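You operate a simulated robot arm through the tools that you are given. There is no shell and no other tool. Be economical: measure what you need, move in short steps, check, and stop when the job is done.

You are at the controls of a simulated robot arm. One attempt, no reset.

Task
Finish taping the white valve in the winder, then tape the blue one; stand both in the blue rack.
Fine: each ends with 3 turns in all. Set down upright: what you pick out.

The check looks at the end state, three seconds after you hand in, the way a careful person would. Anything else that was tipped, shoved, dropped, spilled or broken makes it a failure.

Robot
A 6-joint arm with a two-finger parallel gripper, fixed in place. Base frame: the origin is at the foot of the arm, x ahead of it, y to its left, z up; the work surface is at about z = 0. Lengths are in mm, angles in degrees, forces in N, time in s.
With the tool pointing down near the work surface it reaches from about 140 to 580 mm from the base axis. Its first joint turns from -66.0 to 66.0 degrees. Payload 2.1 kg.
Tool frame: the origin (TCP) lies between the finger pads and is the grasp point; the fingertips stand 30 mm ahead of it; z points along the fingers, y is the line along which they close. The gripper opens to 94 mm. The fingers are 28 mm wide and 10 mm thick; the gripper's body (50 by 96 mm) begins 55 mm behind the TCP.
Orientation is told as [roll, pitch, yaw] about the base's x, y, z axes, in that order, counted from this pose: with the fingers straight down and closing along the base's y, the tool's x points along the base's -x, its y along +y and its z along -z.

Tools
- The arm moves only by the tool jog_arm. Its argument "plan" is a list of rows, each a list of 3 entries, a list of its own where there are three numbers: the shift along the tool's x, y, z in mm, then the turn, a rotation vector about the tool's x, y, z in degrees, then the closure in counts, from 0 (fully open) to 255 (shut). In form: [[[tx, ty, tz], [ax, ay, az], gripper], ...]. A call has 1 to 10 rows; each row is the pose to reach, as a shift and turn from the pose commanded when the call began, along the tool's axes at that moment. Each row takes 0.2 s and may step no farther than 50 mm and 8.6 degrees from the row before; otherwise, or with a gripper value out of range, the whole call is refused. Where a pose cannot be reached the arm comes as near as it can. A force on the tool above 40 N (or 10 N above the force at the start of the call, whichever is more), or a blocked arm, ends the call early, and 0.2 s more pass. Each finger travels about 72 mm/s and halts on what it meets, pressing with about 28 N; the grip force reading is that of the motor and also rises with nothing between the fingers. The clock runs only during rows and for 0.2 s after the last one: add rows that repeat a pose to give the fingers time. The reply holds the time, the measured pose of the TCP, the force on the tool along the base axes, the opening and the grip force, in the units named above and with some noise, with the torque about the TCP (base axes, N m) and any sound that the robot's microphone picked up.
- Cameras (640 x 400 px; columns grow to the right, rows downward): "scene" is fixed at [59.9, -381.1, 480.3]; the picture's right is [0.65, -0.76, 0.00], its down [-0.38, -0.32, -0.87] and it looks along [0.66, 0.57, -0.50] (base axes); focal length 292 px, centre (320, 200). "wrist" rides on the gripper at [76, 14, -102] in the tool frame; the picture's right is [-0.18, 0.98, 0.00], its down [-0.75, -0.14, -0.64] and it looks along [-0.63, -0.12, 0.77] (tool axes); focal length 243 px, centre (320, 200). There is no depth. A picture from a camera that has moved, and an enlarged one, comes with that camera's place and axes in the base frame and with its lens. The place of the scene camera against the robot may be out by one fixed shift of up to 25 mm in any direction.
- get_image(camera): a new picture of that camera. It takes no simulated time.
- inspect(camera, box): a new picture of the part [left, top, right, bottom] of that camera's present view, enlarged. It takes no simulated time.
- hand_in(): hands the job in; it is judged then, once.

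Go step by step. Nothing tells you positions but the pictures and the camera data: compare them with the known pose of the tool, close in by small moves and look again before you grip or let go. The budget is 120 turns and 84 pictures, counting those below and the enlarged ones. Unless the task says otherwise, let go and move clear before handing in, and close with one line.

The tools are called as a command line: name --argument value ..., lists and objects as JSON in quotes. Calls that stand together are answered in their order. jog_arm: Moves the arm, as the interface text tells. Its arguments: {"type":"object","properties":{"plan":{"type":"array","items":{"type":"array"}}},"required":["plan"]} The other tools are called the same way: get_image (camera) takes a picture; inspect (camera, box) takes an enlarged picture of a part of a camera's view; hand_in () hands the job in.

At the start:

```text
time_s: 0.0
eef_pos: [271.9, 43.8, 299.4]
tcp_rot: [0.0, 0.1, 0.1]
ft_force: [0.8, 0.3, 0.1]
ft_torque: [0.0, -0.01, 0.0]
gripper_width: 93.9
grip_force: 0.1
```

scene: 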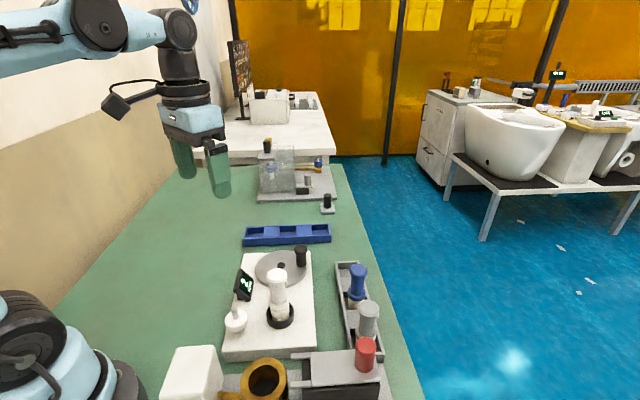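
wrist: 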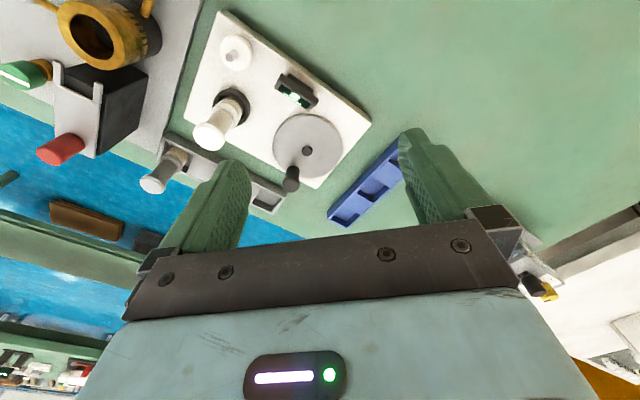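

I see a winder board with a white valve standing in it, a crank disc with a dark knob, a small display, a blue rack, and a gray tray with blue, gray and red valves. I'll zoom in for detail first.

inspect --camera "scene" --box '[200, 210, 420, 400]'

inspect --camera "wrist" --box '[120, 0, 420, 230]'

```text
2.11 times, centred on (310, 305) of scene
camera zoom: at [59.9, -381.1, 480.3], right [0.65, -0.76, 0.0], down [-0.38, -0.32, -0.87], along [0.66, 0.57, -0.5], focal length 614 px, centre (341, -21)
```

zoom: 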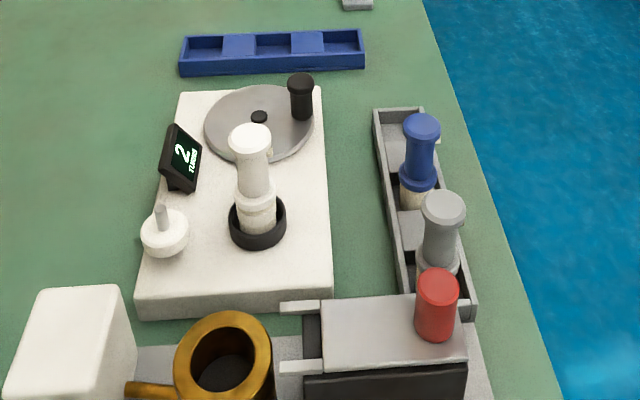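

```text
1.74 times, centred on (270, 115) of wrist
camera zoom: at [195.3, 59.7, 401.7], right [0.18, 0.98, 0.0], down [0.75, -0.14, 0.64], along [0.63, -0.12, -0.77], focal length 422 px, centre (407, 348)
```

zoom: 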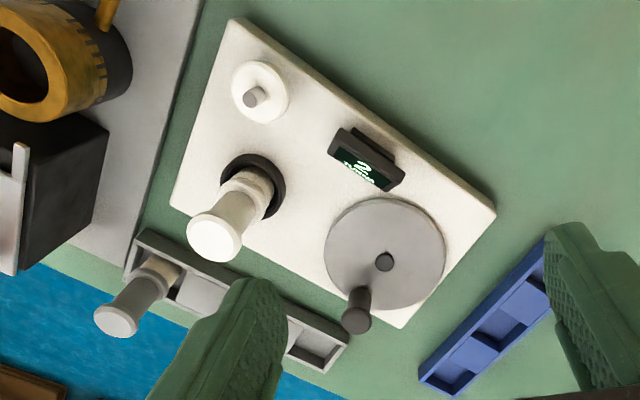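

The display reads 2 turns, so the white valve needs one more. I'll move back and to the right for a clear wrist view.

jog_arm --plan '[[[30, -30, 0], [0, 0, 0], 0], [[60, -60, 0], [0, 0, 0], 0], [[82, -94, 0], [0, 0, 0], 0], [[82, -94, 0], [0, 0, 0], 0]]'

get_image --camera "wrist"

```text
time_s: 1.0
eef_pos: [188.9, -50.1, 299.6]
tcp_rot: [0.0, 0.0, 0.0]
ft_force: [0.3, 0.5, -0.2]
ft_torque: [0.01, -0.02, 0.0]
gripper_width: 94.1
grip_force: 0.0
```

```text
79 pictures are left
camera wrist: at [112.7, -35.2, 401.0], right [0.18, 0.98, 0.0], down [0.75, -0.14, 0.64], along [0.63, -0.12, -0.77], focal length 243 px, centre (320, 200)
```

wrist: 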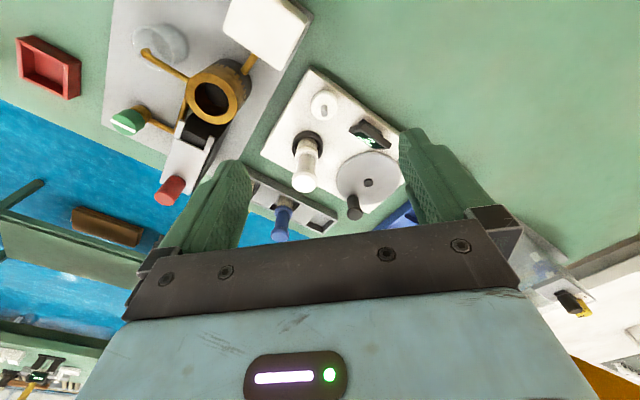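

inspect --camera "wrist" --box '[230, 60, 430, 250]'

inspect --camera "scene" --box '[215, 235, 325, 345]'

inspect --camera "scene" --box '[290, 240, 400, 350]'

```text
2.11 times, centred on (330, 155) of wrist
camera zoom: at [112.7, -35.2, 401.0], right [0.18, 0.98, 0.0], down [0.75, -0.14, 0.64], along [0.63, -0.12, -0.77], focal length 511 px, centre (299, 295)
```

zoom: 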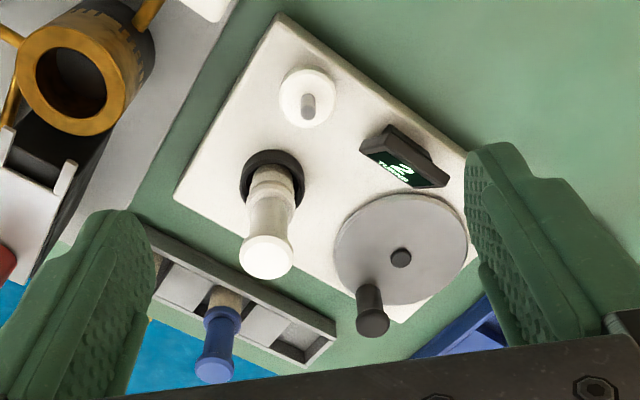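

```text
3.64 times, centred on (270, 290) of scene
camera zoom: at [59.9, -381.1, 480.3], right [0.65, -0.76, 0.0], down [-0.38, -0.32, -0.87], along [0.66, 0.57, -0.5], focal length 1061 px, centre (502, -127)
```

zoom: 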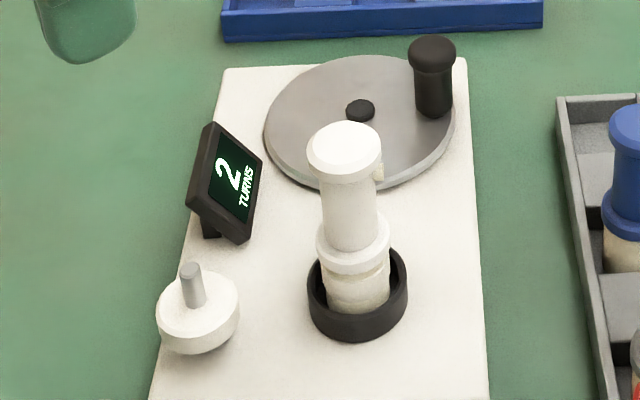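

```text
3.64 times, centred on (345, 295) of scene
camera zoom: at [59.9, -381.1, 480.3], right [0.65, -0.76, 0.0], down [-0.38, -0.32, -0.87], along [0.66, 0.57, -0.5], focal length 1061 px, centre (229, -146)
```

zoom: 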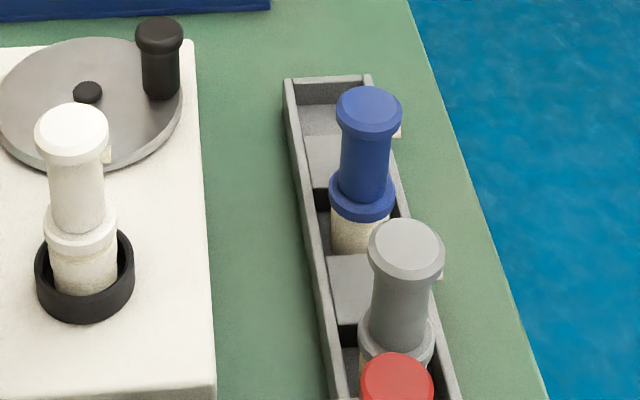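

By triangulation the crank knob's top is near (414,-28,82), the disc axis near (382,3), and the white valve near (296,-91) with its top at z≈136. I'll go above the knob.

jog_arm --plan '[[[-45, 5, 0], [0, 0, 0], 60], [[-90, 10, 0], [0, 0, 0], 92], [[-135, 15, 0], [0, 0, 0], 92], [[-180, 20, 0], [0, 0, 0], 92], [[-225, 22, 0], [0, 0, 0], 92], [[-225, 22, 45], [0, 0, 0], 92], [[-225, 22, 90], [0, 0, 0], 92], [[-225, 22, 130], [0, 0, 0], 92], [[-225, 22, 165], [0, 0, 0], 92]]'

get_image --camera "wrist"

get_image --camera "scene"

```text
time_s: 3.0
eef_pos: [414.6, -26.9, 132.6]
tcp_rot: [0.0, 0.0, 0.0]
ft_force: [-0.1, -1.4, -0.4]
ft_torque: [-0.02, -0.01, 0.02]
gripper_width: 60.2
grip_force: 0.0
```

```text
75 pictures are left
camera wrist: at [338.6, -12.0, 235.4], right [0.18, 0.98, 0.0], down [0.75, -0.14, 0.64], along [0.63, -0.12, -0.77], focal length 243 px, centre (320, 200)
```

wrist: 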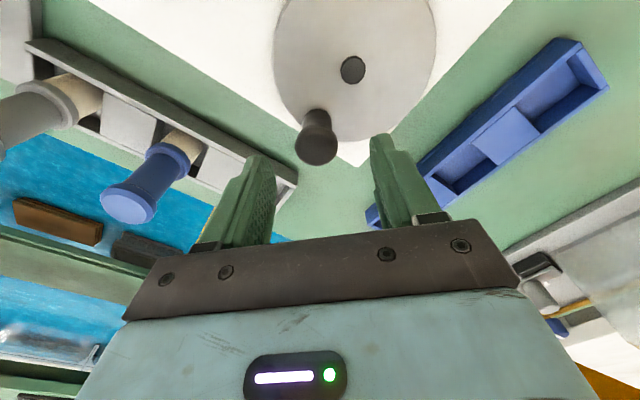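

```text
74 pictures are left
```

scene: 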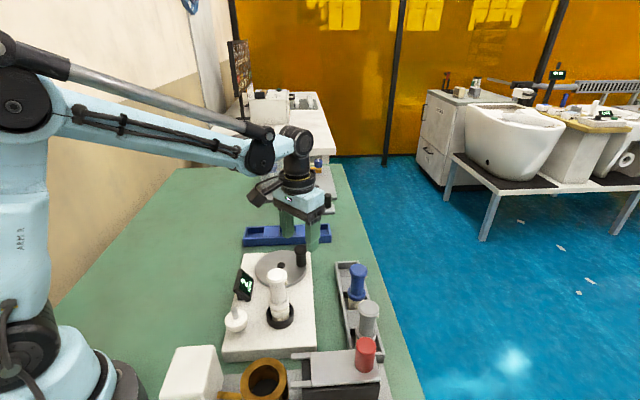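

The knob refines to about (415,-30) with its top near z 82, and the disc axis to (383,3), radius about 46. I'll descend astride it and close gently.

jog_arm --plan '[[[0, -3, 25], [0, 0, 0], 92], [[0, -3, 52], [0, 0, 0], 92], [[0, -3, 54], [0, 0, 0], 92], [[0, -3, 54], [0, 0, 0], 255], [[0, -3, 54], [0, 0, 0], 255], [[0, -3, 54], [0, 0, 0], 255]]'

get_image --camera "wrist"

```text
time_s: 4.4
eef_pos: [413.3, -29.5, 80.0]
tcp_rot: [0.1, -0.1, 0.0]
ft_force: [-2.4, 4.0, -10.7]
ft_torque: [-0.01, -0.02, 0.02]
gripper_width: 27.6
grip_force: 45.1
```

```text
73 pictures are left
camera wrist: at [338.3, -15.1, 182.0], right [0.18, 0.98, 0.0], down [0.75, -0.14, 0.64], along [0.63, -0.12, -0.77], focal length 243 px, centre (320, 200)
```

wrist: 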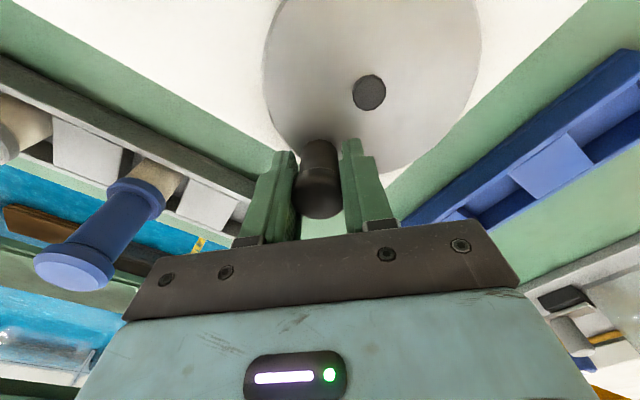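

The knob is gripped at 27.6 mm. I'll turn the crank 50° clockwise seen from above, slowly, and watch the forces and display.

jog_arm --plan '[[[3.1, -2.7, 0], [0, 0, 0], 255], [[6.4, -5.0, 0], [0, 0, 0], 255], [[13.6, -8.9, 0], [0, 0, 0], 255], [[21.3, -11.5, 0], [0, 0, 0], 255], [[29.3, -12.6, 0], [0, 0, 0], 255], [[37.5, -12.4, 0], [0, 0, 0], 255], [[37.5, -12.4, 0], [0, 0, 0], 255]]'

inspect --camera "scene" --box '[215, 225, 335, 345]'

get_image --camera "wrist"

```text
time_s: 5.2
eef_pos: [403.5, -37.4, 78.7]
tcp_rot: [-0.1, 0.0, 0.0]
ft_force: [-1.0, -0.3, -5.2]
ft_torque: [0.12, 0.15, 0.03]
gripper_width: 27.6
grip_force: 45.2
stopped in row 3: the force on the tool passed its limit at 42 N (the readings are from after the stop); the commanded pose is now the measured one
```

```text
3.33 times, centred on (275, 285) of scene
camera zoom: at [59.9, -381.1, 480.3], right [0.65, -0.76, 0.0], down [-0.38, -0.32, -0.87], along [0.66, 0.57, -0.5], focal length 972 px, centre (470, -83)
```

zoom: 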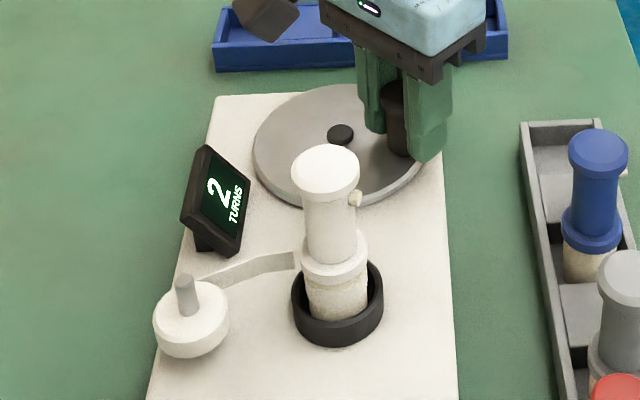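

```text
71 pictures are left
camera wrist: at [327.7, -22.3, 182.0], right [0.19, 0.98, 0.0], down [0.75, -0.14, 0.64], along [0.63, -0.12, -0.77], focal length 243 px, centre (320, 200)
```

wrist: 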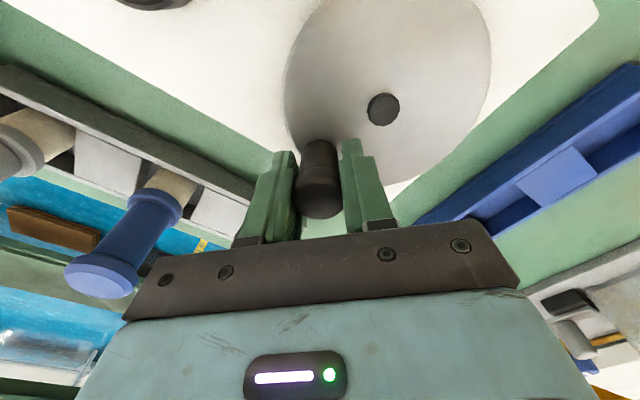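

The crank turned and tape is now feeding to the valve, so this direction pulls tape. The stop was just a slight radius error, so I'll continue slower with radius 45.

jog_arm --plan '[[[4.4, -1.6, 0], [0, 0, 0], 255], [[8.9, -3.1, 0], [0, 0, 0], 255], [[13.5, -4.1, 0], [0, 0, 0], 255], [[18.2, -4.5, 0], [0, 0, 0], 255], [[22.9, -4.5, 0], [0, 0, 0], 255], [[27.6, -4.0, 0], [0, 0, 0], 255], [[32.2, -3.0, 0], [0, 0, 0], 255], [[36.7, -1.6, 0], [0, 0, 0], 255], [[41.0, 0.3, 0], [0, 0, 0], 255], [[45.1, 2.7, 0], [0, 0, 0], 255]]'

inspect --camera "scene" --box '[215, 225, 335, 345]'

```text
time_s: 7.4
eef_pos: [357.8, -35.0, 80.2]
tcp_rot: [-0.1, 0.0, 0.0]
ft_force: [-4.5, -8.1, -8.7]
ft_torque: [0.14, -0.2, 0.01]
gripper_width: 27.7
grip_force: 45.2
```

```text
3.33 times, centred on (275, 285) of scene
camera zoom: at [59.9, -381.1, 480.3], right [0.65, -0.76, 0.0], down [-0.38, -0.32, -0.87], along [0.66, 0.57, -0.5], focal length 972 px, centre (470, -83)
```

zoom: 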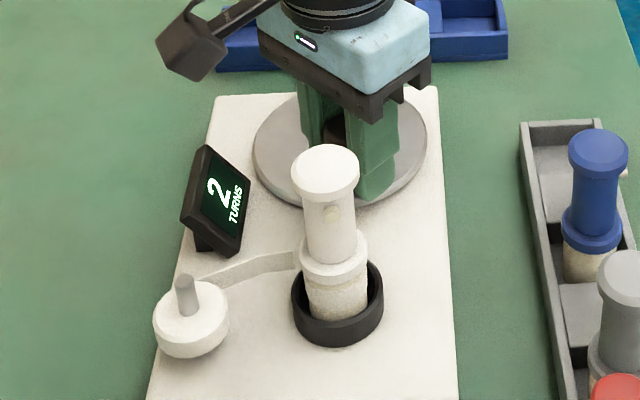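

The valve's tab turns along with the crank, and forces are small. I'll continue.

jog_arm --plan '[[[4.4, 3.3, 0], [0, 0, 0], 255], [[8.4, 7.1, 0], [0, 0, 0], 255], [[11.9, 11.3, 0], [0, 0, 0], 255], [[14.8, 15.95, 0], [0, 0, 0], 255], [[17.2, 20.9, 0], [0, 0, 0], 255], [[18.9, 26.1, 0], [0, 0, 0], 255], [[20.0, 31.5, 0], [0, 0, 0], 255], [[20.4, 37.0, 0], [0, 0, 0], 255], [[20.2, 42.5, 0], [0, 0, 0], 255], [[19.3, 47.9, 0], [0, 0, 0], 255]]'

inspect --camera "scene" --box '[215, 225, 335, 345]'

```text
time_s: 9.6
eef_pos: [339.5, 13.2, 80.0]
tcp_rot: [0.0, -0.2, 0.1]
ft_force: [-5.5, 1.0, 12.5]
ft_torque: [0.06, -0.36, 0.02]
gripper_width: 27.5
grip_force: 44.9
```

```text
3.33 times, centred on (275, 285) of scene
camera zoom: at [59.8, -381.1, 480.3], right [0.65, -0.76, 0.0], down [-0.38, -0.32, -0.87], along [0.66, 0.57, -0.5], focal length 972 px, centre (470, -83)
```

zoom: 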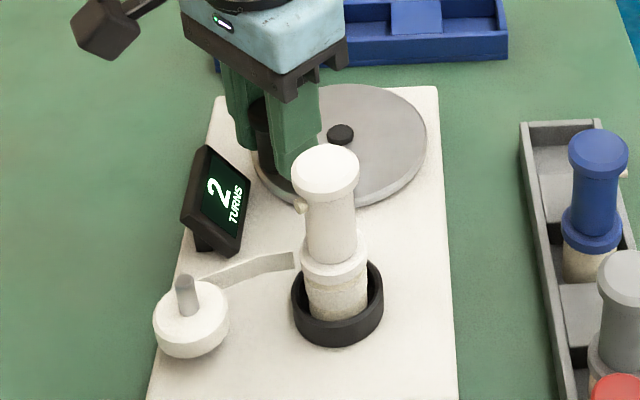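

Still on track at about 145° turned. I'll continue round the back.

jog_arm --plan '[[[-1.6, 5.3, 0], [0, 0, 0], 255], [[-3.8, 10.3, 0], [0, 0, 0], 255], [[-6.6, 15.0, 0], [0, 0, 0], 255], [[-9.9, 19.4, 0], [0, 0, 0], 255], [[-13.8, 23.3, 0], [0, 0, 0], 255], [[-18.1, 26.7, 0], [0, 0, 0], 255], [[-22.8, 29.6, 0], [0, 0, 0], 255], [[-27.8, 31.8, 0], [0, 0, 0], 255], [[-33.0, 33.5, 0], [0, 0, 0], 255], [[-38.4, 34.5, 0], [0, 0, 0], 255]]'

```text
time_s: 11.8
eef_pos: [377.4, 47.7, 79.5]
tcp_rot: [0.0, 0.0, -0.1]
ft_force: [0.4, -3.2, 0.1]
ft_torque: [0.28, -0.08, 0.0]
gripper_width: 27.6
grip_force: 45.6
```

Forces remain low, so I'll continue.

jog_arm --plan '[[[-5.5, 0.3, 0], [0, 0, 0], 255], [[-11.0, 0, 0], [0, 0, 0], 255], [[-16.4, -1.0, 0], [0, 0, 0], 255], [[-21.6, -2.7, 0], [0, 0, 0], 255], [[-26.6, -5.0, 0], [0, 0, 0], 255], [[-31.3, -7.9, 0], [0, 0, 0], 255], [[-35.6, -11.3, 0], [0, 0, 0], 255], [[-39.4, -15.2, 0], [0, 0, 0], 255], [[-42.75, -19.6, 0], [0, 0, 0], 255], [[-45.5, -24.3, 0], [0, 0, 0], 255]]'

inspect --camera "scene" --box '[215, 225, 335, 345]'

```text
time_s: 14.0
eef_pos: [422.4, 23.6, 78.7]
tcp_rot: [0.0, 0.0, 0.0]
ft_force: [-7.7, -3.6, 0.3]
ft_torque: [-0.05, 0.09, 0.02]
gripper_width: 27.6
grip_force: 45.1
```

```text
3.33 times, centred on (275, 285) of scene
camera zoom: at [59.9, -381.1, 480.3], right [0.65, -0.76, 0.0], down [-0.38, -0.32, -0.87], along [0.66, 0.57, -0.5], focal length 972 px, centre (470, -83)
```

zoom: 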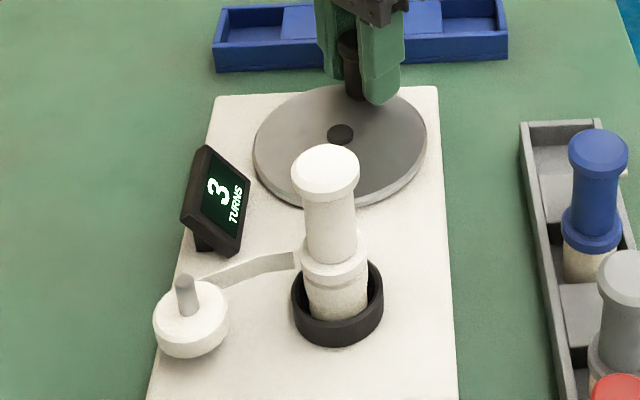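

The display has flipped to 3 at about 286°, which suggests it rounds. I'll complete the full turn back to the knob's starting position for exactly 3.

jog_arm --plan '[[[-2.2, -5.0, 0], [0, 0, 0], 255], [[-3.7, -10.3, 0], [0, 0, 0], 255], [[-4.6, -15.7, 0], [0, 0, 0], 255], [[-4.9, -21.2, 0], [0, 0, 0], 255], [[-4.4, -26.7, 0], [0, 0, 0], 255], [[-3.3, -32.1, 0], [0, 0, 0], 255], [[-1.6, -37.3, 0], [0, 0, 0], 255], [[0.8, -42.25, 0], [0, 0, 0], 255], [[3.8, -46.9, 0], [0, 0, 0], 255], [[9.4, -53.3, 0], [0, 0, 0], 255]]'

inspect --camera "scene" --box '[215, 225, 335, 345]'

```text
time_s: 16.2
eef_pos: [414.5, -29.2, 80.6]
tcp_rot: [0.0, 0.0, 0.0]
ft_force: [1.9, -1.0, -26.4]
ft_torque: [-0.06, -0.92, -0.03]
gripper_width: 27.8
grip_force: 44.7
```

```text
3.33 times, centred on (275, 285) of scene
camera zoom: at [60.0, -381.1, 480.3], right [0.65, -0.76, 0.0], down [-0.38, -0.32, -0.87], along [0.66, 0.57, -0.5], focal length 972 px, centre (470, -83)
```

zoom: 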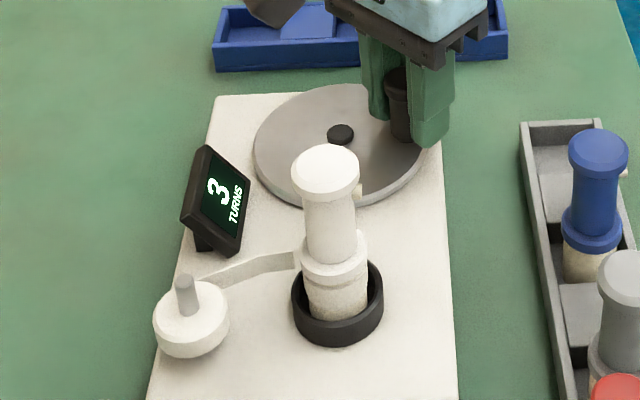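

The knob is back at its start and the valve's tab is too, so the white valve has 3 turns. I'll let go, rise, and look at the white valve from nearer.

jog_arm --plan '[[[0, 0, 0], [0, 0, 0], 92], [[0, 0, 0], [0, 0, 0], 92], [[0, 0, -30], [0, 0, 0], 92], [[0, 0, -75], [0, 0, 0], 92], [[0, 0, -120], [0, 0, 0], 92], [[0, 0, -150], [0, 0, 0], 92]]'

jog_arm --plan '[[[40, -5, 0], [0, 0, 8], 60], [[80, -20, 0], [0, 0, 16], 60], [[118, -62, 0], [0, 0, 24], 60], [[118, -62, 0], [0, 0, 32], 60], [[118, -62, 0], [0, 0, 40], 60], [[118, -62, 0], [0, 0, 45], 60], [[118, -62, 0], [0, 0, 45], 60]]'

get_image --camera "wrist"

get_image --camera "scene"

```text
time_s: 17.6
eef_pos: [412.1, -27.9, 230.4]
tcp_rot: [0.0, -0.1, 0.0]
ft_force: [0.2, -0.2, 0.0]
ft_torque: [0.0, 0.04, 0.0]
gripper_width: 60.1
grip_force: 0.0
```

```text
refused: row 3 steps farther than a row can; nothing moved
```

```text
66 pictures are left
camera wrist: at [336.9, -13.7, 332.5], right [0.18, 0.98, 0.0], down [0.75, -0.14, 0.64], along [0.63, -0.12, -0.77], focal length 243 px, centre (320, 200)
```

wrist: 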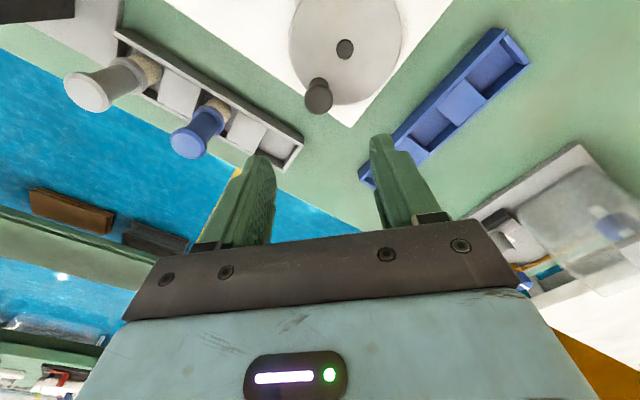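

```text
65 pictures are left
```

scene: 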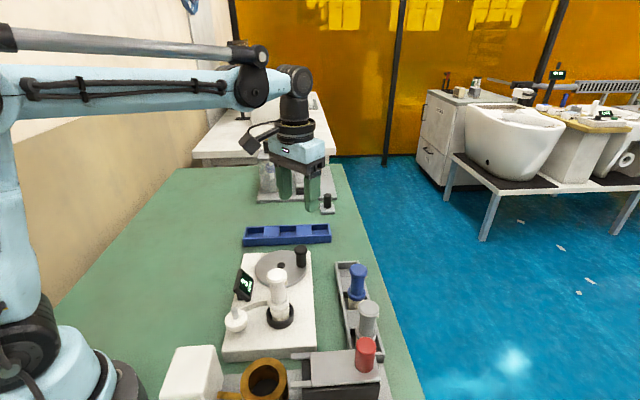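

The rack and tray are both visible. I'll move over the white valve with the gripper yawed -45° so the fingers avoid the tab.

jog_arm --plan '[[[35, -10, 0], [0, 0, 8], 60], [[70, -25, 0], [0, 0, 16], 60], [[100, -45, 0], [0, 0, 24], 60], [[117, -62, 0], [0, 0, 32], 60], [[117, -62, 0], [0, 0, 40], 60], [[117, -62, 0], [0, 0, 45], 60], [[117, -62, 0], [0, 0, 45], 60]]'

get_image --camera "wrist"

inspect --camera "scene" --box '[215, 225, 335, 345]'

```text
time_s: 19.2
eef_pos: [296.7, -92.2, 229.4]
tcp_rot: [0.0, -0.1, -45.1]
ft_force: [0.7, -0.6, -0.2]
ft_torque: [0.01, 0.04, 0.02]
gripper_width: 71.8
grip_force: 0.1
```

```text
64 pictures are left
camera wrist: at [252.7, -27.1, 331.9], right [0.83, 0.56, 0.0], down [0.43, -0.63, 0.64], along [0.36, -0.53, -0.77], focal length 243 px, centre (320, 200)
```

wrist: 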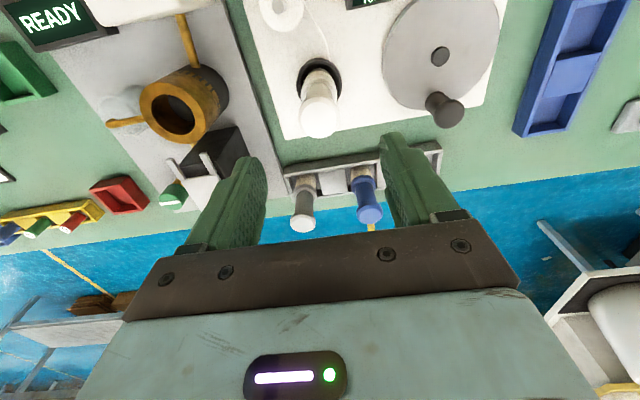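

```text
3.33 times, centred on (275, 285) of scene
camera zoom: at [59.9, -381.1, 480.3], right [0.65, -0.76, 0.0], down [-0.38, -0.32, -0.87], along [0.66, 0.57, -0.5], focal length 972 px, centre (470, -83)
```

zoom: 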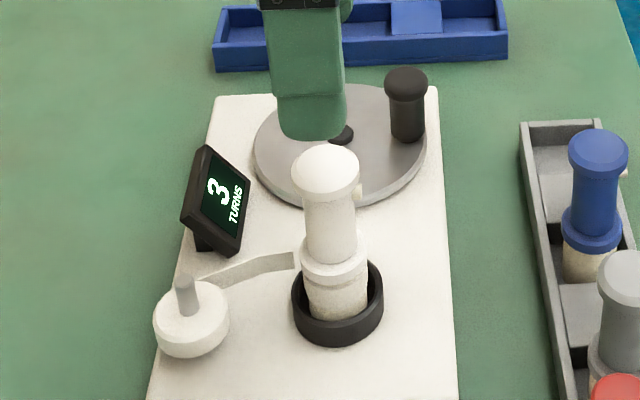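

The white valve stands at about (294,-89.5). I'll shift 4 mm, descend with the fingers around it, and look before gripping.

jog_arm --plan '[[[3.8, 0, 40], [0, 0, 0], 60], [[3.8, 0, 75], [0, 0, 0], 60], [[3.8, 0, 100], [0, 0, 0], 60], [[3.8, 0, 117], [0, 0, 0], 60], [[3.8, 0, 117], [0, 0, 0], 60]]'

inspect --camera "scene" --box '[215, 225, 335, 345]'

get_image --camera "wrist"

```text
time_s: 20.4
eef_pos: [294.6, -89.2, 112.5]
tcp_rot: [0.0, -0.2, -45.0]
ft_force: [0.0, -0.5, -0.3]
ft_torque: [-0.01, 0.0, -0.01]
gripper_width: 71.7
grip_force: 0.1
```

```text
3.33 times, centred on (275, 285) of scene
camera zoom: at [59.9, -381.1, 480.3], right [0.65, -0.76, 0.0], down [-0.38, -0.32, -0.87], along [0.66, 0.57, -0.5], focal length 972 px, centre (470, -83)
```

zoom: 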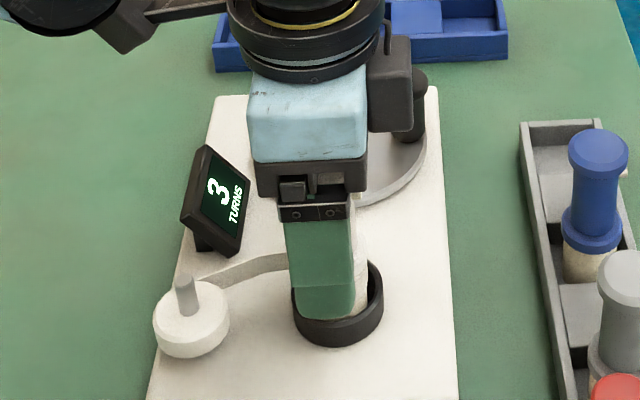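

```text
61 pictures are left
camera wrist: at [251.2, -24.1, 215.4], right [0.83, 0.56, 0.0], down [0.43, -0.63, 0.64], along [0.36, -0.53, -0.77], focal length 243 px, centre (320, 200)
```

wrist: 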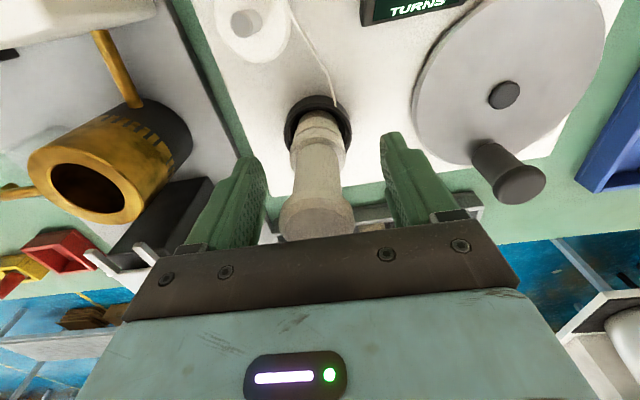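

The valve is centred between the fingers, so I'll close and then lift slightly to test.

jog_arm --plan '[[[0, 0, 0], [0, 0, 0], 255], [[0, 0, 0], [0, 0, 0], 255], [[0, 0, 0], [0, 0, 0], 255], [[0, 0, -5], [0, 0, 0], 255], [[0, 0, -15], [0, 0, 0], 255], [[0, 0, -25], [0, 0, 0], 255]]'

get_image --camera "wrist"

inspect --camera "scene" --box '[215, 225, 335, 345]'

```text
time_s: 21.8
eef_pos: [293.6, -88.5, 138.3]
tcp_rot: [-0.1, -0.1, -45.0]
ft_force: [-0.7, -0.1, -1.6]
ft_torque: [0.03, 0.05, 0.01]
gripper_width: 34.9
grip_force: 27.8
```

```text
60 pictures are left
camera wrist: at [250.7, -24.2, 240.2], right [0.83, 0.56, 0.0], down [0.43, -0.63, 0.64], along [0.36, -0.53, -0.77], focal length 243 px, centre (320, 200)
```

wrist: 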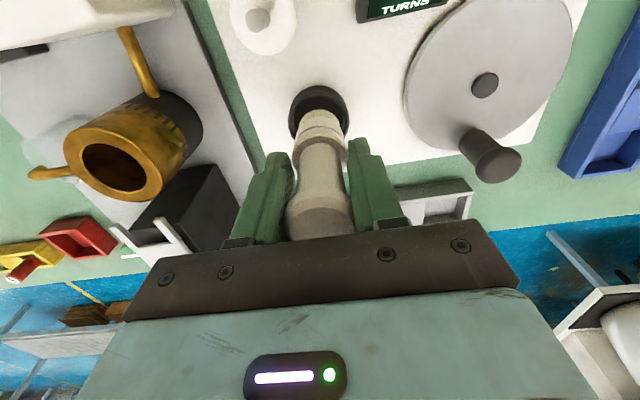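

```text
3.33 times, centred on (275, 285) of scene
camera zoom: at [59.9, -381.1, 480.3], right [0.65, -0.76, 0.0], down [-0.38, -0.32, -0.87], along [0.66, 0.57, -0.5], focal length 972 px, centre (470, -83)
```

zoom: 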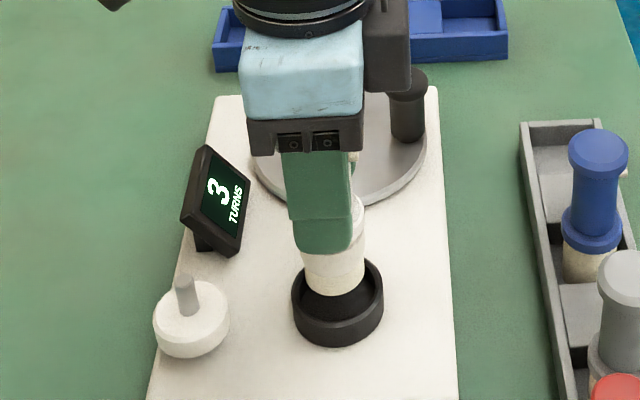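

The white valve is lifted cleanly, with the tape cut. I'll raise it and move to where the wrist camera can see the rack.

jog_arm --plan '[[[0, 0, -45], [0, 0, 0], 255], [[0, 0, -90], [0, 0, 0], 255], [[0, 0, -115], [0, 0, 0], 255], [[26, 36, -115], [0, 0, -8], 255], [[52, 72, -115], [0, 0, -16], 255], [[78, 108, -115], [0, 0, -24], 255], [[104, 144, -115], [0, 0, -32], 255], [[129, 180, -115], [0, 0, -40], 255], [[129, 180, -115], [0, 0, -45], 255], [[129, 180, -115], [0, 0, -45], 255]]'

get_image --camera "wrist"

inspect --camera "scene" --box '[215, 150, 355, 270]'

```text
time_s: 24.0
eef_pos: [330.4, 129.3, 252.1]
tcp_rot: [0.0, -0.2, 0.1]
ft_force: [1.5, -0.1, -1.1]
ft_torque: [-0.02, -0.01, 0.02]
gripper_width: 35.1
grip_force: 28.5
```

```text
58 pictures are left
camera wrist: at [254.3, 144.5, 355.0], right [0.18, 0.98, 0.0], down [0.75, -0.14, 0.64], along [0.63, -0.12, -0.77], focal length 243 px, centre (320, 200)
```

wrist: 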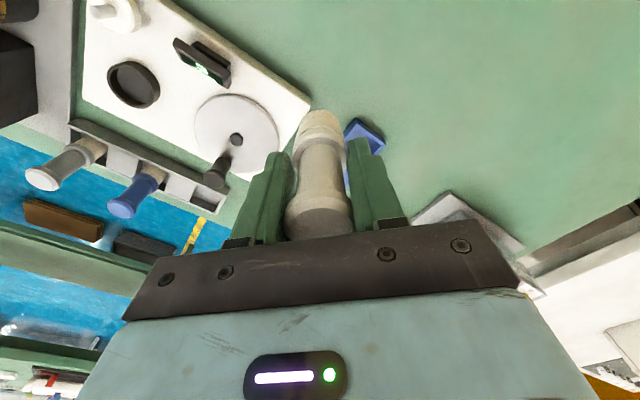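

```text
3.33 times, centred on (285, 210) of scene
camera zoom: at [59.9, -381.1, 480.3], right [0.65, -0.76, 0.0], down [-0.38, -0.32, -0.87], along [0.66, 0.57, -0.5], focal length 972 px, centre (437, 167)
```

zoom: 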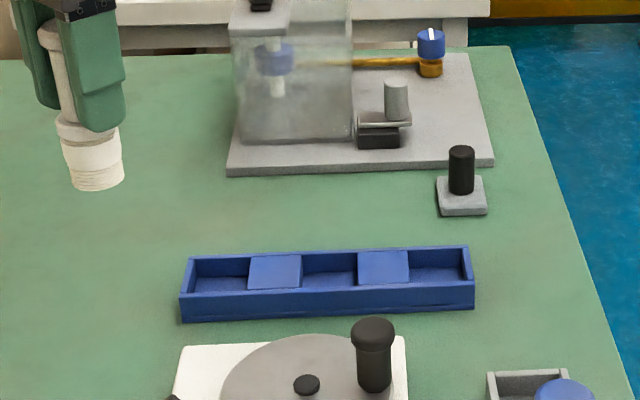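

The scene view shows the rack with three pockets, the nearest at about (436,165) and the middle at about (498,104). I'll sidestep so the wrist camera can confirm it past the held valve.

jog_arm --plan '[[[0, -40, 0], [0, 0, 0], 255], [[0, -80, 0], [0, 0, 0], 255], [[0, -115, 0], [0, 0, 0], 255], [[0, -115, 0], [0, 0, 0], 255]]'

inspect --camera "wrist" --box '[320, 40, 540, 240]'

```text
time_s: 25.0
eef_pos: [328.9, 13.8, 252.5]
tcp_rot: [0.0, -0.1, 0.1]
ft_force: [-0.3, -0.2, -1.5]
ft_torque: [0.0, 0.03, -0.03]
gripper_width: 34.8
grip_force: 27.9
```

```text
2.00 times, centred on (430, 140) of wrist
camera zoom: at [253.3, 29.0, 355.5], right [0.18, 0.98, 0.0], down [0.75, -0.14, 0.64], along [0.63, -0.12, -0.77], focal length 485 px, centre (100, 320)
```

zoom: 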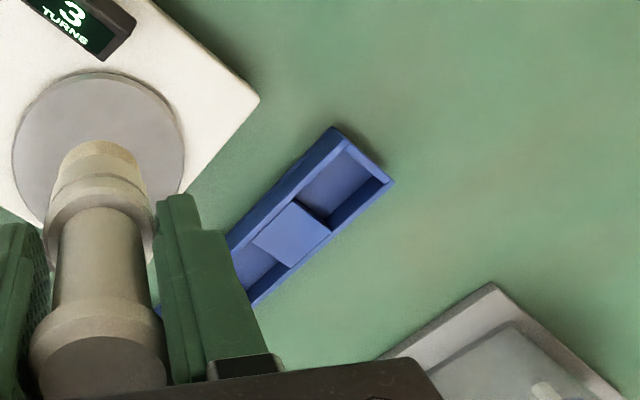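

The wrist view confirms the near pocket centre at about (435,170), the middle at (499,107), and rims around z 22. I'll move above the near pocket and lower partway.

jog_arm --plan '[[[-25, 35, 0], [0, 0, 0], 255], [[-50, 72, 0], [0, 0, 0], 255], [[-76, 110, 0], [0, 0, 0], 255], [[-100, 145, 0], [0, 0, 0], 255], [[-106, 156, 0], [0, 0, 0], 255], [[-106, 156, 45], [0, 0, 0], 255], [[-106, 156, 90], [0, 0, 0], 255], [[-106, 156, 120], [0, 0, 0], 255], [[-106, 156, 120], [0, 0, 0], 255]]'

inspect --camera "scene" --box '[215, 190, 345, 270]'

inspect --camera "wrist" --box '[240, 20, 440, 240]'

```text
time_s: 27.0
eef_pos: [437.2, 170.5, 131.5]
tcp_rot: [0.0, -0.1, -0.1]
ft_force: [-0.6, -0.4, -0.7]
ft_torque: [0.01, -0.02, -0.05]
gripper_width: 34.8
grip_force: 27.8
```

```text
4.92 times, centred on (280, 230) of scene
camera zoom: at [59.9, -381.1, 480.3], right [0.65, -0.76, 0.0], down [-0.38, -0.32, -0.87], along [0.66, 0.57, -0.5], focal length 1436 px, centre (517, 52)
```

zoom: 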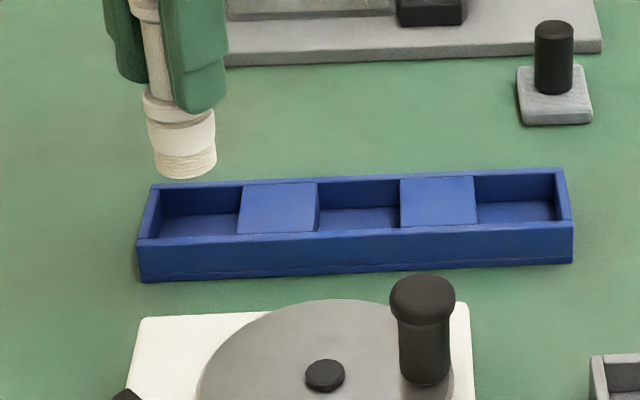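

```text
1.82 times, centred on (340, 130) of wrist
camera zoom: at [359.9, 186.4, 234.1], right [0.18, 0.98, 0.0], down [0.75, -0.14, 0.64], along [0.63, -0.12, -0.77], focal length 441 px, centre (284, 327)
```

zoom: 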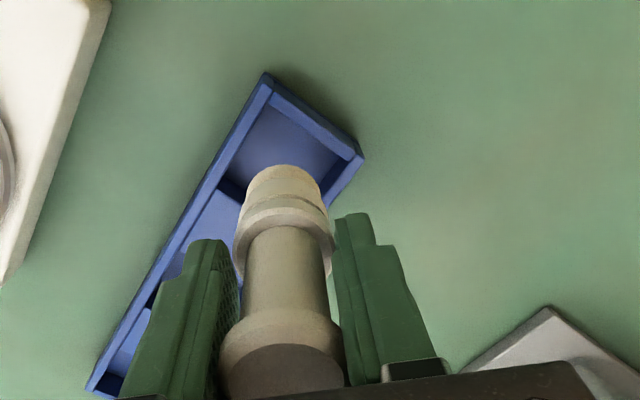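

The valve hangs upright over the near pocket, with its bottom about 81 mm below the TCP, and the pocket centre comes out at (438,171), right beneath. I'll lower it in.

jog_arm --plan '[[[-0.5, 0.7, 15], [0, 0, 0], 255], [[-0.5, 0.7, 28], [0, 0, 0], 255], [[-0.5, 0.7, 38], [0, 0, 0], 255], [[-0.5, 0.7, 38], [0, 0, 0], 255]]'

inspect --camera "scene" --box '[215, 190, 345, 270]'

```text
time_s: 28.0
eef_pos: [436.9, 171.2, 94.1]
tcp_rot: [0.0, -0.1, 0.0]
ft_force: [-0.6, 0.6, -1.1]
ft_torque: [0.03, 0.0, 0.0]
gripper_width: 34.9
grip_force: 27.7
```

```text
4.92 times, centred on (280, 230) of scene
camera zoom: at [59.9, -381.1, 480.3], right [0.65, -0.76, 0.0], down [-0.38, -0.32, -0.87], along [0.66, 0.57, -0.5], focal length 1436 px, centre (517, 52)
```

zoom: 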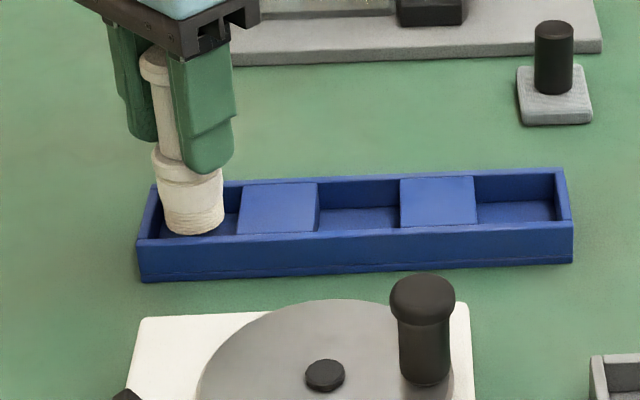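

It's entering the pocket with clearance. I'll lower in small steps until contact.

jog_arm --plan '[[[-1, -1, 2], [0, 0, 0], 255], [[-1, -1, 4], [0, 0, 0], 255], [[-1, -1, 6], [0, 0, 0], 255], [[-1, -1, 7], [0, 0, 0], 255], [[-1, -1, 7], [0, 0, 0], 255]]'

```text
time_s: 29.2
eef_pos: [438.5, 170.4, 87.9]
tcp_rot: [0.1, -0.1, 0.1]
ft_force: [0.4, 0.1, -1.5]
ft_torque: [-0.02, -0.01, 0.01]
gripper_width: 34.8
grip_force: 27.9
```

jog_arm --plan '[[[0, 0, 1], [0, 0, 0], 255], [[0, 0, 2], [0, 0, 0], 255], [[0, 0, 3], [0, 0, 0], 255], [[0, 0, 4], [0, 0, 0], 255], [[0, 0, 4], [0, 0, 0], 255]]'

inspect --camera "scene" --box '[215, 190, 345, 270]'

```text
time_s: 30.4
eef_pos: [438.4, 170.7, 84.3]
tcp_rot: [0.1, -0.2, -0.1]
ft_force: [0.2, 0.7, -1.9]
ft_torque: [-0.01, 0.0, -0.04]
gripper_width: 34.8
grip_force: 28.1
```

```text
4.92 times, centred on (280, 230) of scene
camera zoom: at [59.9, -381.1, 480.3], right [0.65, -0.76, 0.0], down [-0.38, -0.32, -0.87], along [0.66, 0.57, -0.5], focal length 1436 px, centre (517, 52)
```

zoom: 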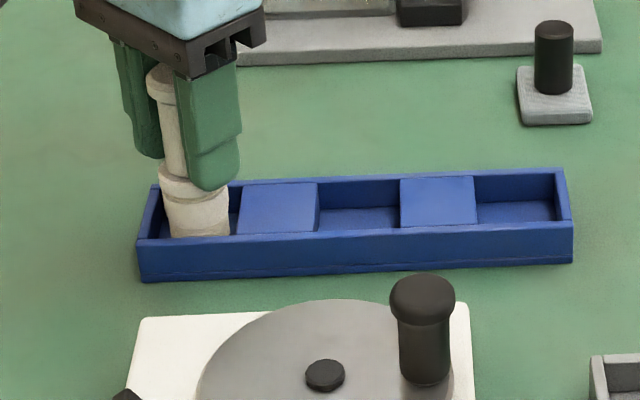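

No contact yet, so I'll continue down a little.

jog_arm --plan '[[[0, 0, 1.5], [0, 0, 0], 255], [[0, 0, 3], [0, 0, 0], 255], [[0, 0, 4.5], [0, 0, 0], 255], [[0, 0, 6], [0, 0, 0], 255], [[0, 0, 6], [0, 0, 0], 255]]'

```text
time_s: 31.6
eef_pos: [438.3, 169.9, 78.4]
tcp_rot: [0.0, -0.1, 0.0]
ft_force: [-1.2, -1.5, 22.0]
ft_torque: [-0.09, 0.03, 0.02]
gripper_width: 34.8
grip_force: 27.9
```

It has touched the pocket floor at 22 N. I'll ease up 0.5 mm, open, and rise straight up.

jog_arm --plan '[[[0, 0, -0.7], [0, 0, 0], 255], [[0, 0, -0.7], [0, 0, 0], 190], [[0, 0, -0.7], [0, 0, 0], 110], [[0, 0, -0.7], [0, 0, 0], 60], [[0, 0, -0.7], [0, 0, 0], 60], [[0, 0, -25], [0, 0, 0], 60], [[0, 0, -60], [0, 0, 0], 60], [[0, 0, -100], [0, 0, 0], 60], [[0, 0, -145], [0, 0, 0], 60]]'

inspect --camera "scene" --box '[215, 190, 375, 300]'

get_image --camera "wrist"

```text
time_s: 33.6
eef_pos: [438.1, 171.5, 221.9]
tcp_rot: [0.1, -0.1, 0.1]
ft_force: [0.7, -1.7, 0.0]
ft_torque: [-0.01, 0.02, -0.04]
gripper_width: 71.9
grip_force: 0.1
```

```text
3.64 times, centred on (295, 245) of scene
camera zoom: at [59.9, -381.1, 480.3], right [0.65, -0.76, 0.0], down [-0.38, -0.32, -0.87], along [0.66, 0.57, -0.5], focal length 1061 px, centre (411, 36)
```

zoom: 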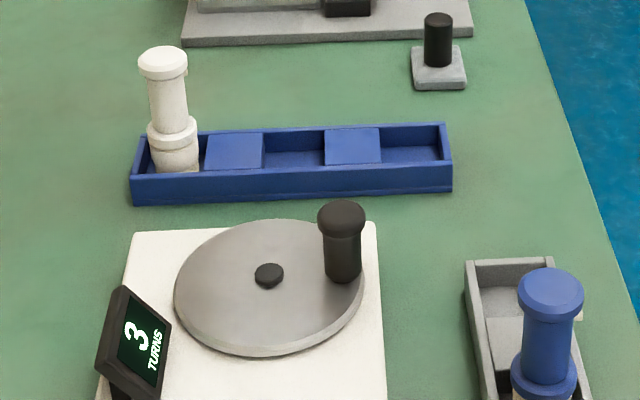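

```text
50 pictures are left
camera wrist: at [362.8, 186.2, 324.4], right [0.18, 0.98, 0.0], down [0.75, -0.14, 0.64], along [0.63, -0.12, -0.77], focal length 243 px, centre (320, 200)
```

wrist: 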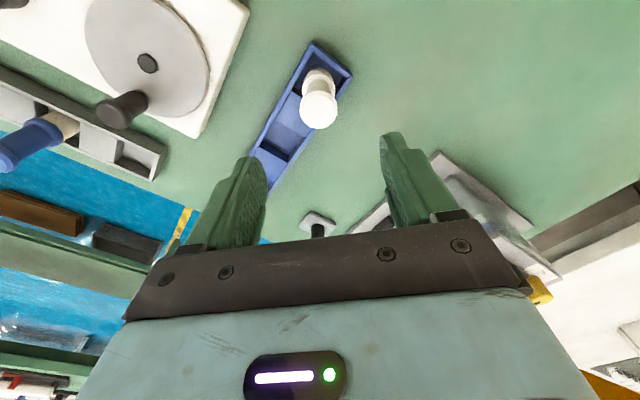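

The white valve stands in the rack's near pocket. Next is the blue valve, estimated at (420,-165), so I'll go above it with yaw -45°.

jog_arm --plan '[[[2, -42, 0], [0, 0, 5], 60], [[4, -84, 0], [0, 0, 11], 60], [[6, -126, 0], [0, 0, 17], 60], [[8, -168, 0], [0, 0, 23], 60], [[10, -210, 0], [0, 0, 29], 60], [[12, -252, 0], [0, 0, 35], 60], [[15, -294, 0], [0, 0, 40], 60], [[18, -336, 0], [0, 0, 45], 60], [[18, -336, 0], [0, 0, 45], 60]]'

get_image --camera "wrist"

inspect --camera "scene" --box '[320, 230, 420, 330]'

```text
time_s: 35.6
eef_pos: [419.6, -165.3, 222.5]
tcp_rot: [-0.1, -0.1, -45.1]
ft_force: [0.3, 0.2, 0.8]
ft_torque: [-0.01, 0.01, -0.01]
gripper_width: 71.8
grip_force: 0.1
```

```text
49 pictures are left
camera wrist: at [376.1, -100.8, 325.4], right [0.83, 0.56, 0.0], down [0.43, -0.63, 0.64], along [0.36, -0.53, -0.77], focal length 243 px, centre (320, 200)
```

wrist: 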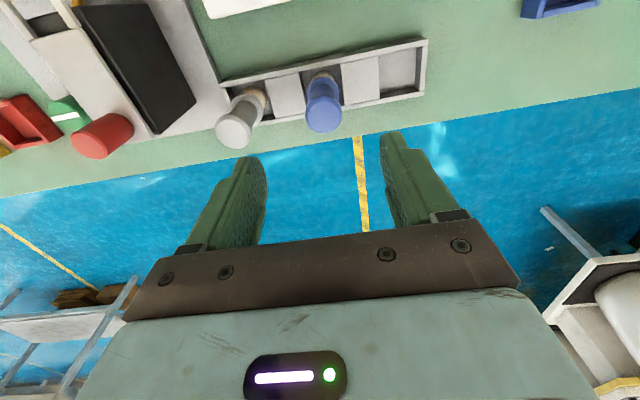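

```text
4.00 times, centred on (370, 280) of scene
camera zoom: at [59.9, -381.1, 480.3], right [0.65, -0.76, 0.0], down [-0.38, -0.32, -0.87], along [0.66, 0.57, -0.5], focal length 1167 px, centre (120, -120)
```

zoom: 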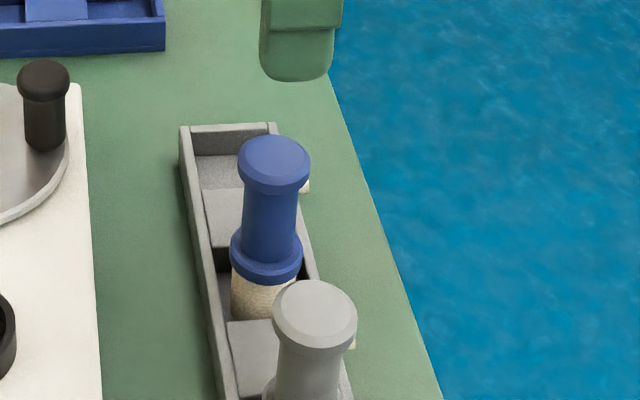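

The blue valve comes out at about (423.5,-168), with its tab on the far side clear of the fingers. I'll shift and descend around it.

jog_arm --plan '[[[-4.7, 0.8, 30], [0, 0, 0], 60], [[-4.7, 0.8, 70], [0, 0, 0], 60], [[-4.7, 0.8, 100], [0, 0, 0], 60], [[-4.7, 0.8, 125], [0, 0, 0], 60], [[-4.7, 0.8, 141], [0, 0, 0], 60], [[-4.7, 0.8, 141], [0, 0, 0], 60]]'

get_image --camera "wrist"

inspect --camera "scene" --box '[320, 230, 420, 330]'

```text
time_s: 37.0
eef_pos: [424.4, -169.8, 81.9]
tcp_rot: [0.0, -0.1, -45.0]
ft_force: [-0.7, 0.4, 0.6]
ft_torque: [0.0, 0.03, 0.0]
gripper_width: 71.9
grip_force: 0.0
```

```text
47 pictures are left
camera wrist: at [380.8, -104.6, 184.8], right [0.83, 0.56, 0.0], down [0.43, -0.63, 0.64], along [0.36, -0.53, -0.77], focal length 243 px, centre (320, 200)
```

wrist: 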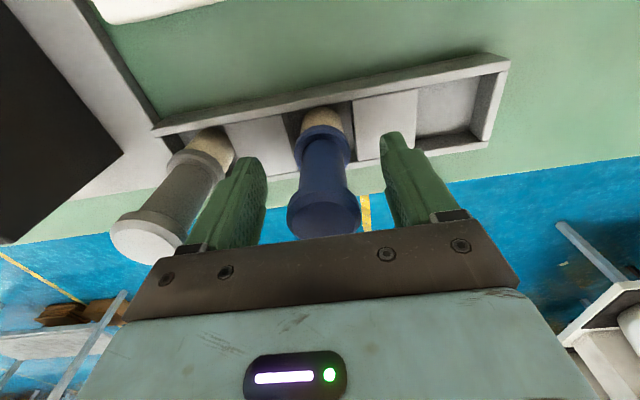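

```text
4.00 times, centred on (370, 280) of scene
camera zoom: at [59.9, -381.1, 480.3], right [0.65, -0.76, 0.0], down [-0.38, -0.32, -0.87], along [0.66, 0.57, -0.5], focal length 1167 px, centre (120, -120)
```

zoom: 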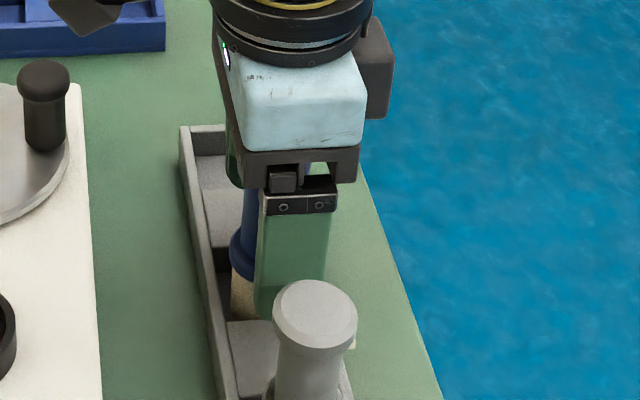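

The blue valve sits centred between the fingers, and the gray one is untouched. I'll close and lift straight up.

jog_arm --plan '[[[0, 0, 0], [0, 0, 0], 255], [[0, 0, 0], [0, 0, 0], 255], [[0, 0, 0], [0, 0, 0], 255], [[0, 0, -8], [0, 0, 0], 255], [[0, 0, -30], [0, 0, 0], 255], [[0, 0, -65], [0, 0, 0], 255], [[0, 0, -105], [0, 0, 0], 255], [[0, 0, -105], [0, 0, 0], 255]]'

get_image --camera "scene"

get_image --camera "wrist"

```text
time_s: 38.8
eef_pos: [423.9, -169.4, 188.4]
tcp_rot: [0.0, 0.0, -44.9]
ft_force: [0.5, -0.9, -1.7]
ft_torque: [0.01, -0.02, -0.02]
gripper_width: 33.3
grip_force: 28.2
```

```text
45 pictures are left
```

scene: 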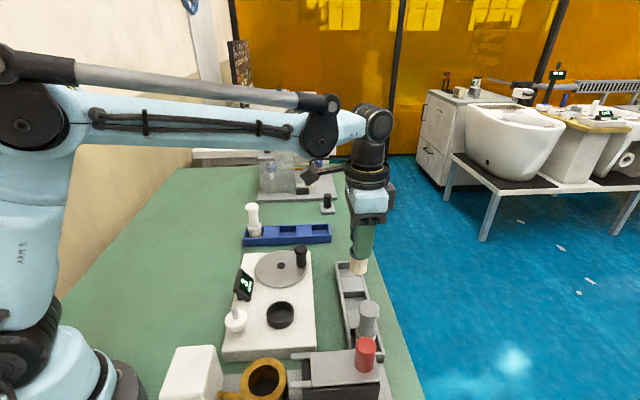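

```text
44 pictures are left
camera wrist: at [380.1, -103.8, 289.7], right [0.83, 0.56, 0.0], down [0.43, -0.63, 0.64], along [0.36, -0.53, -0.77], focal length 243 px, centre (320, 200)
```

wrist: 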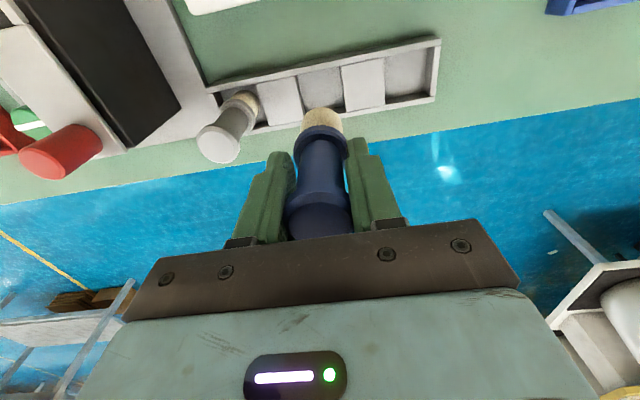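

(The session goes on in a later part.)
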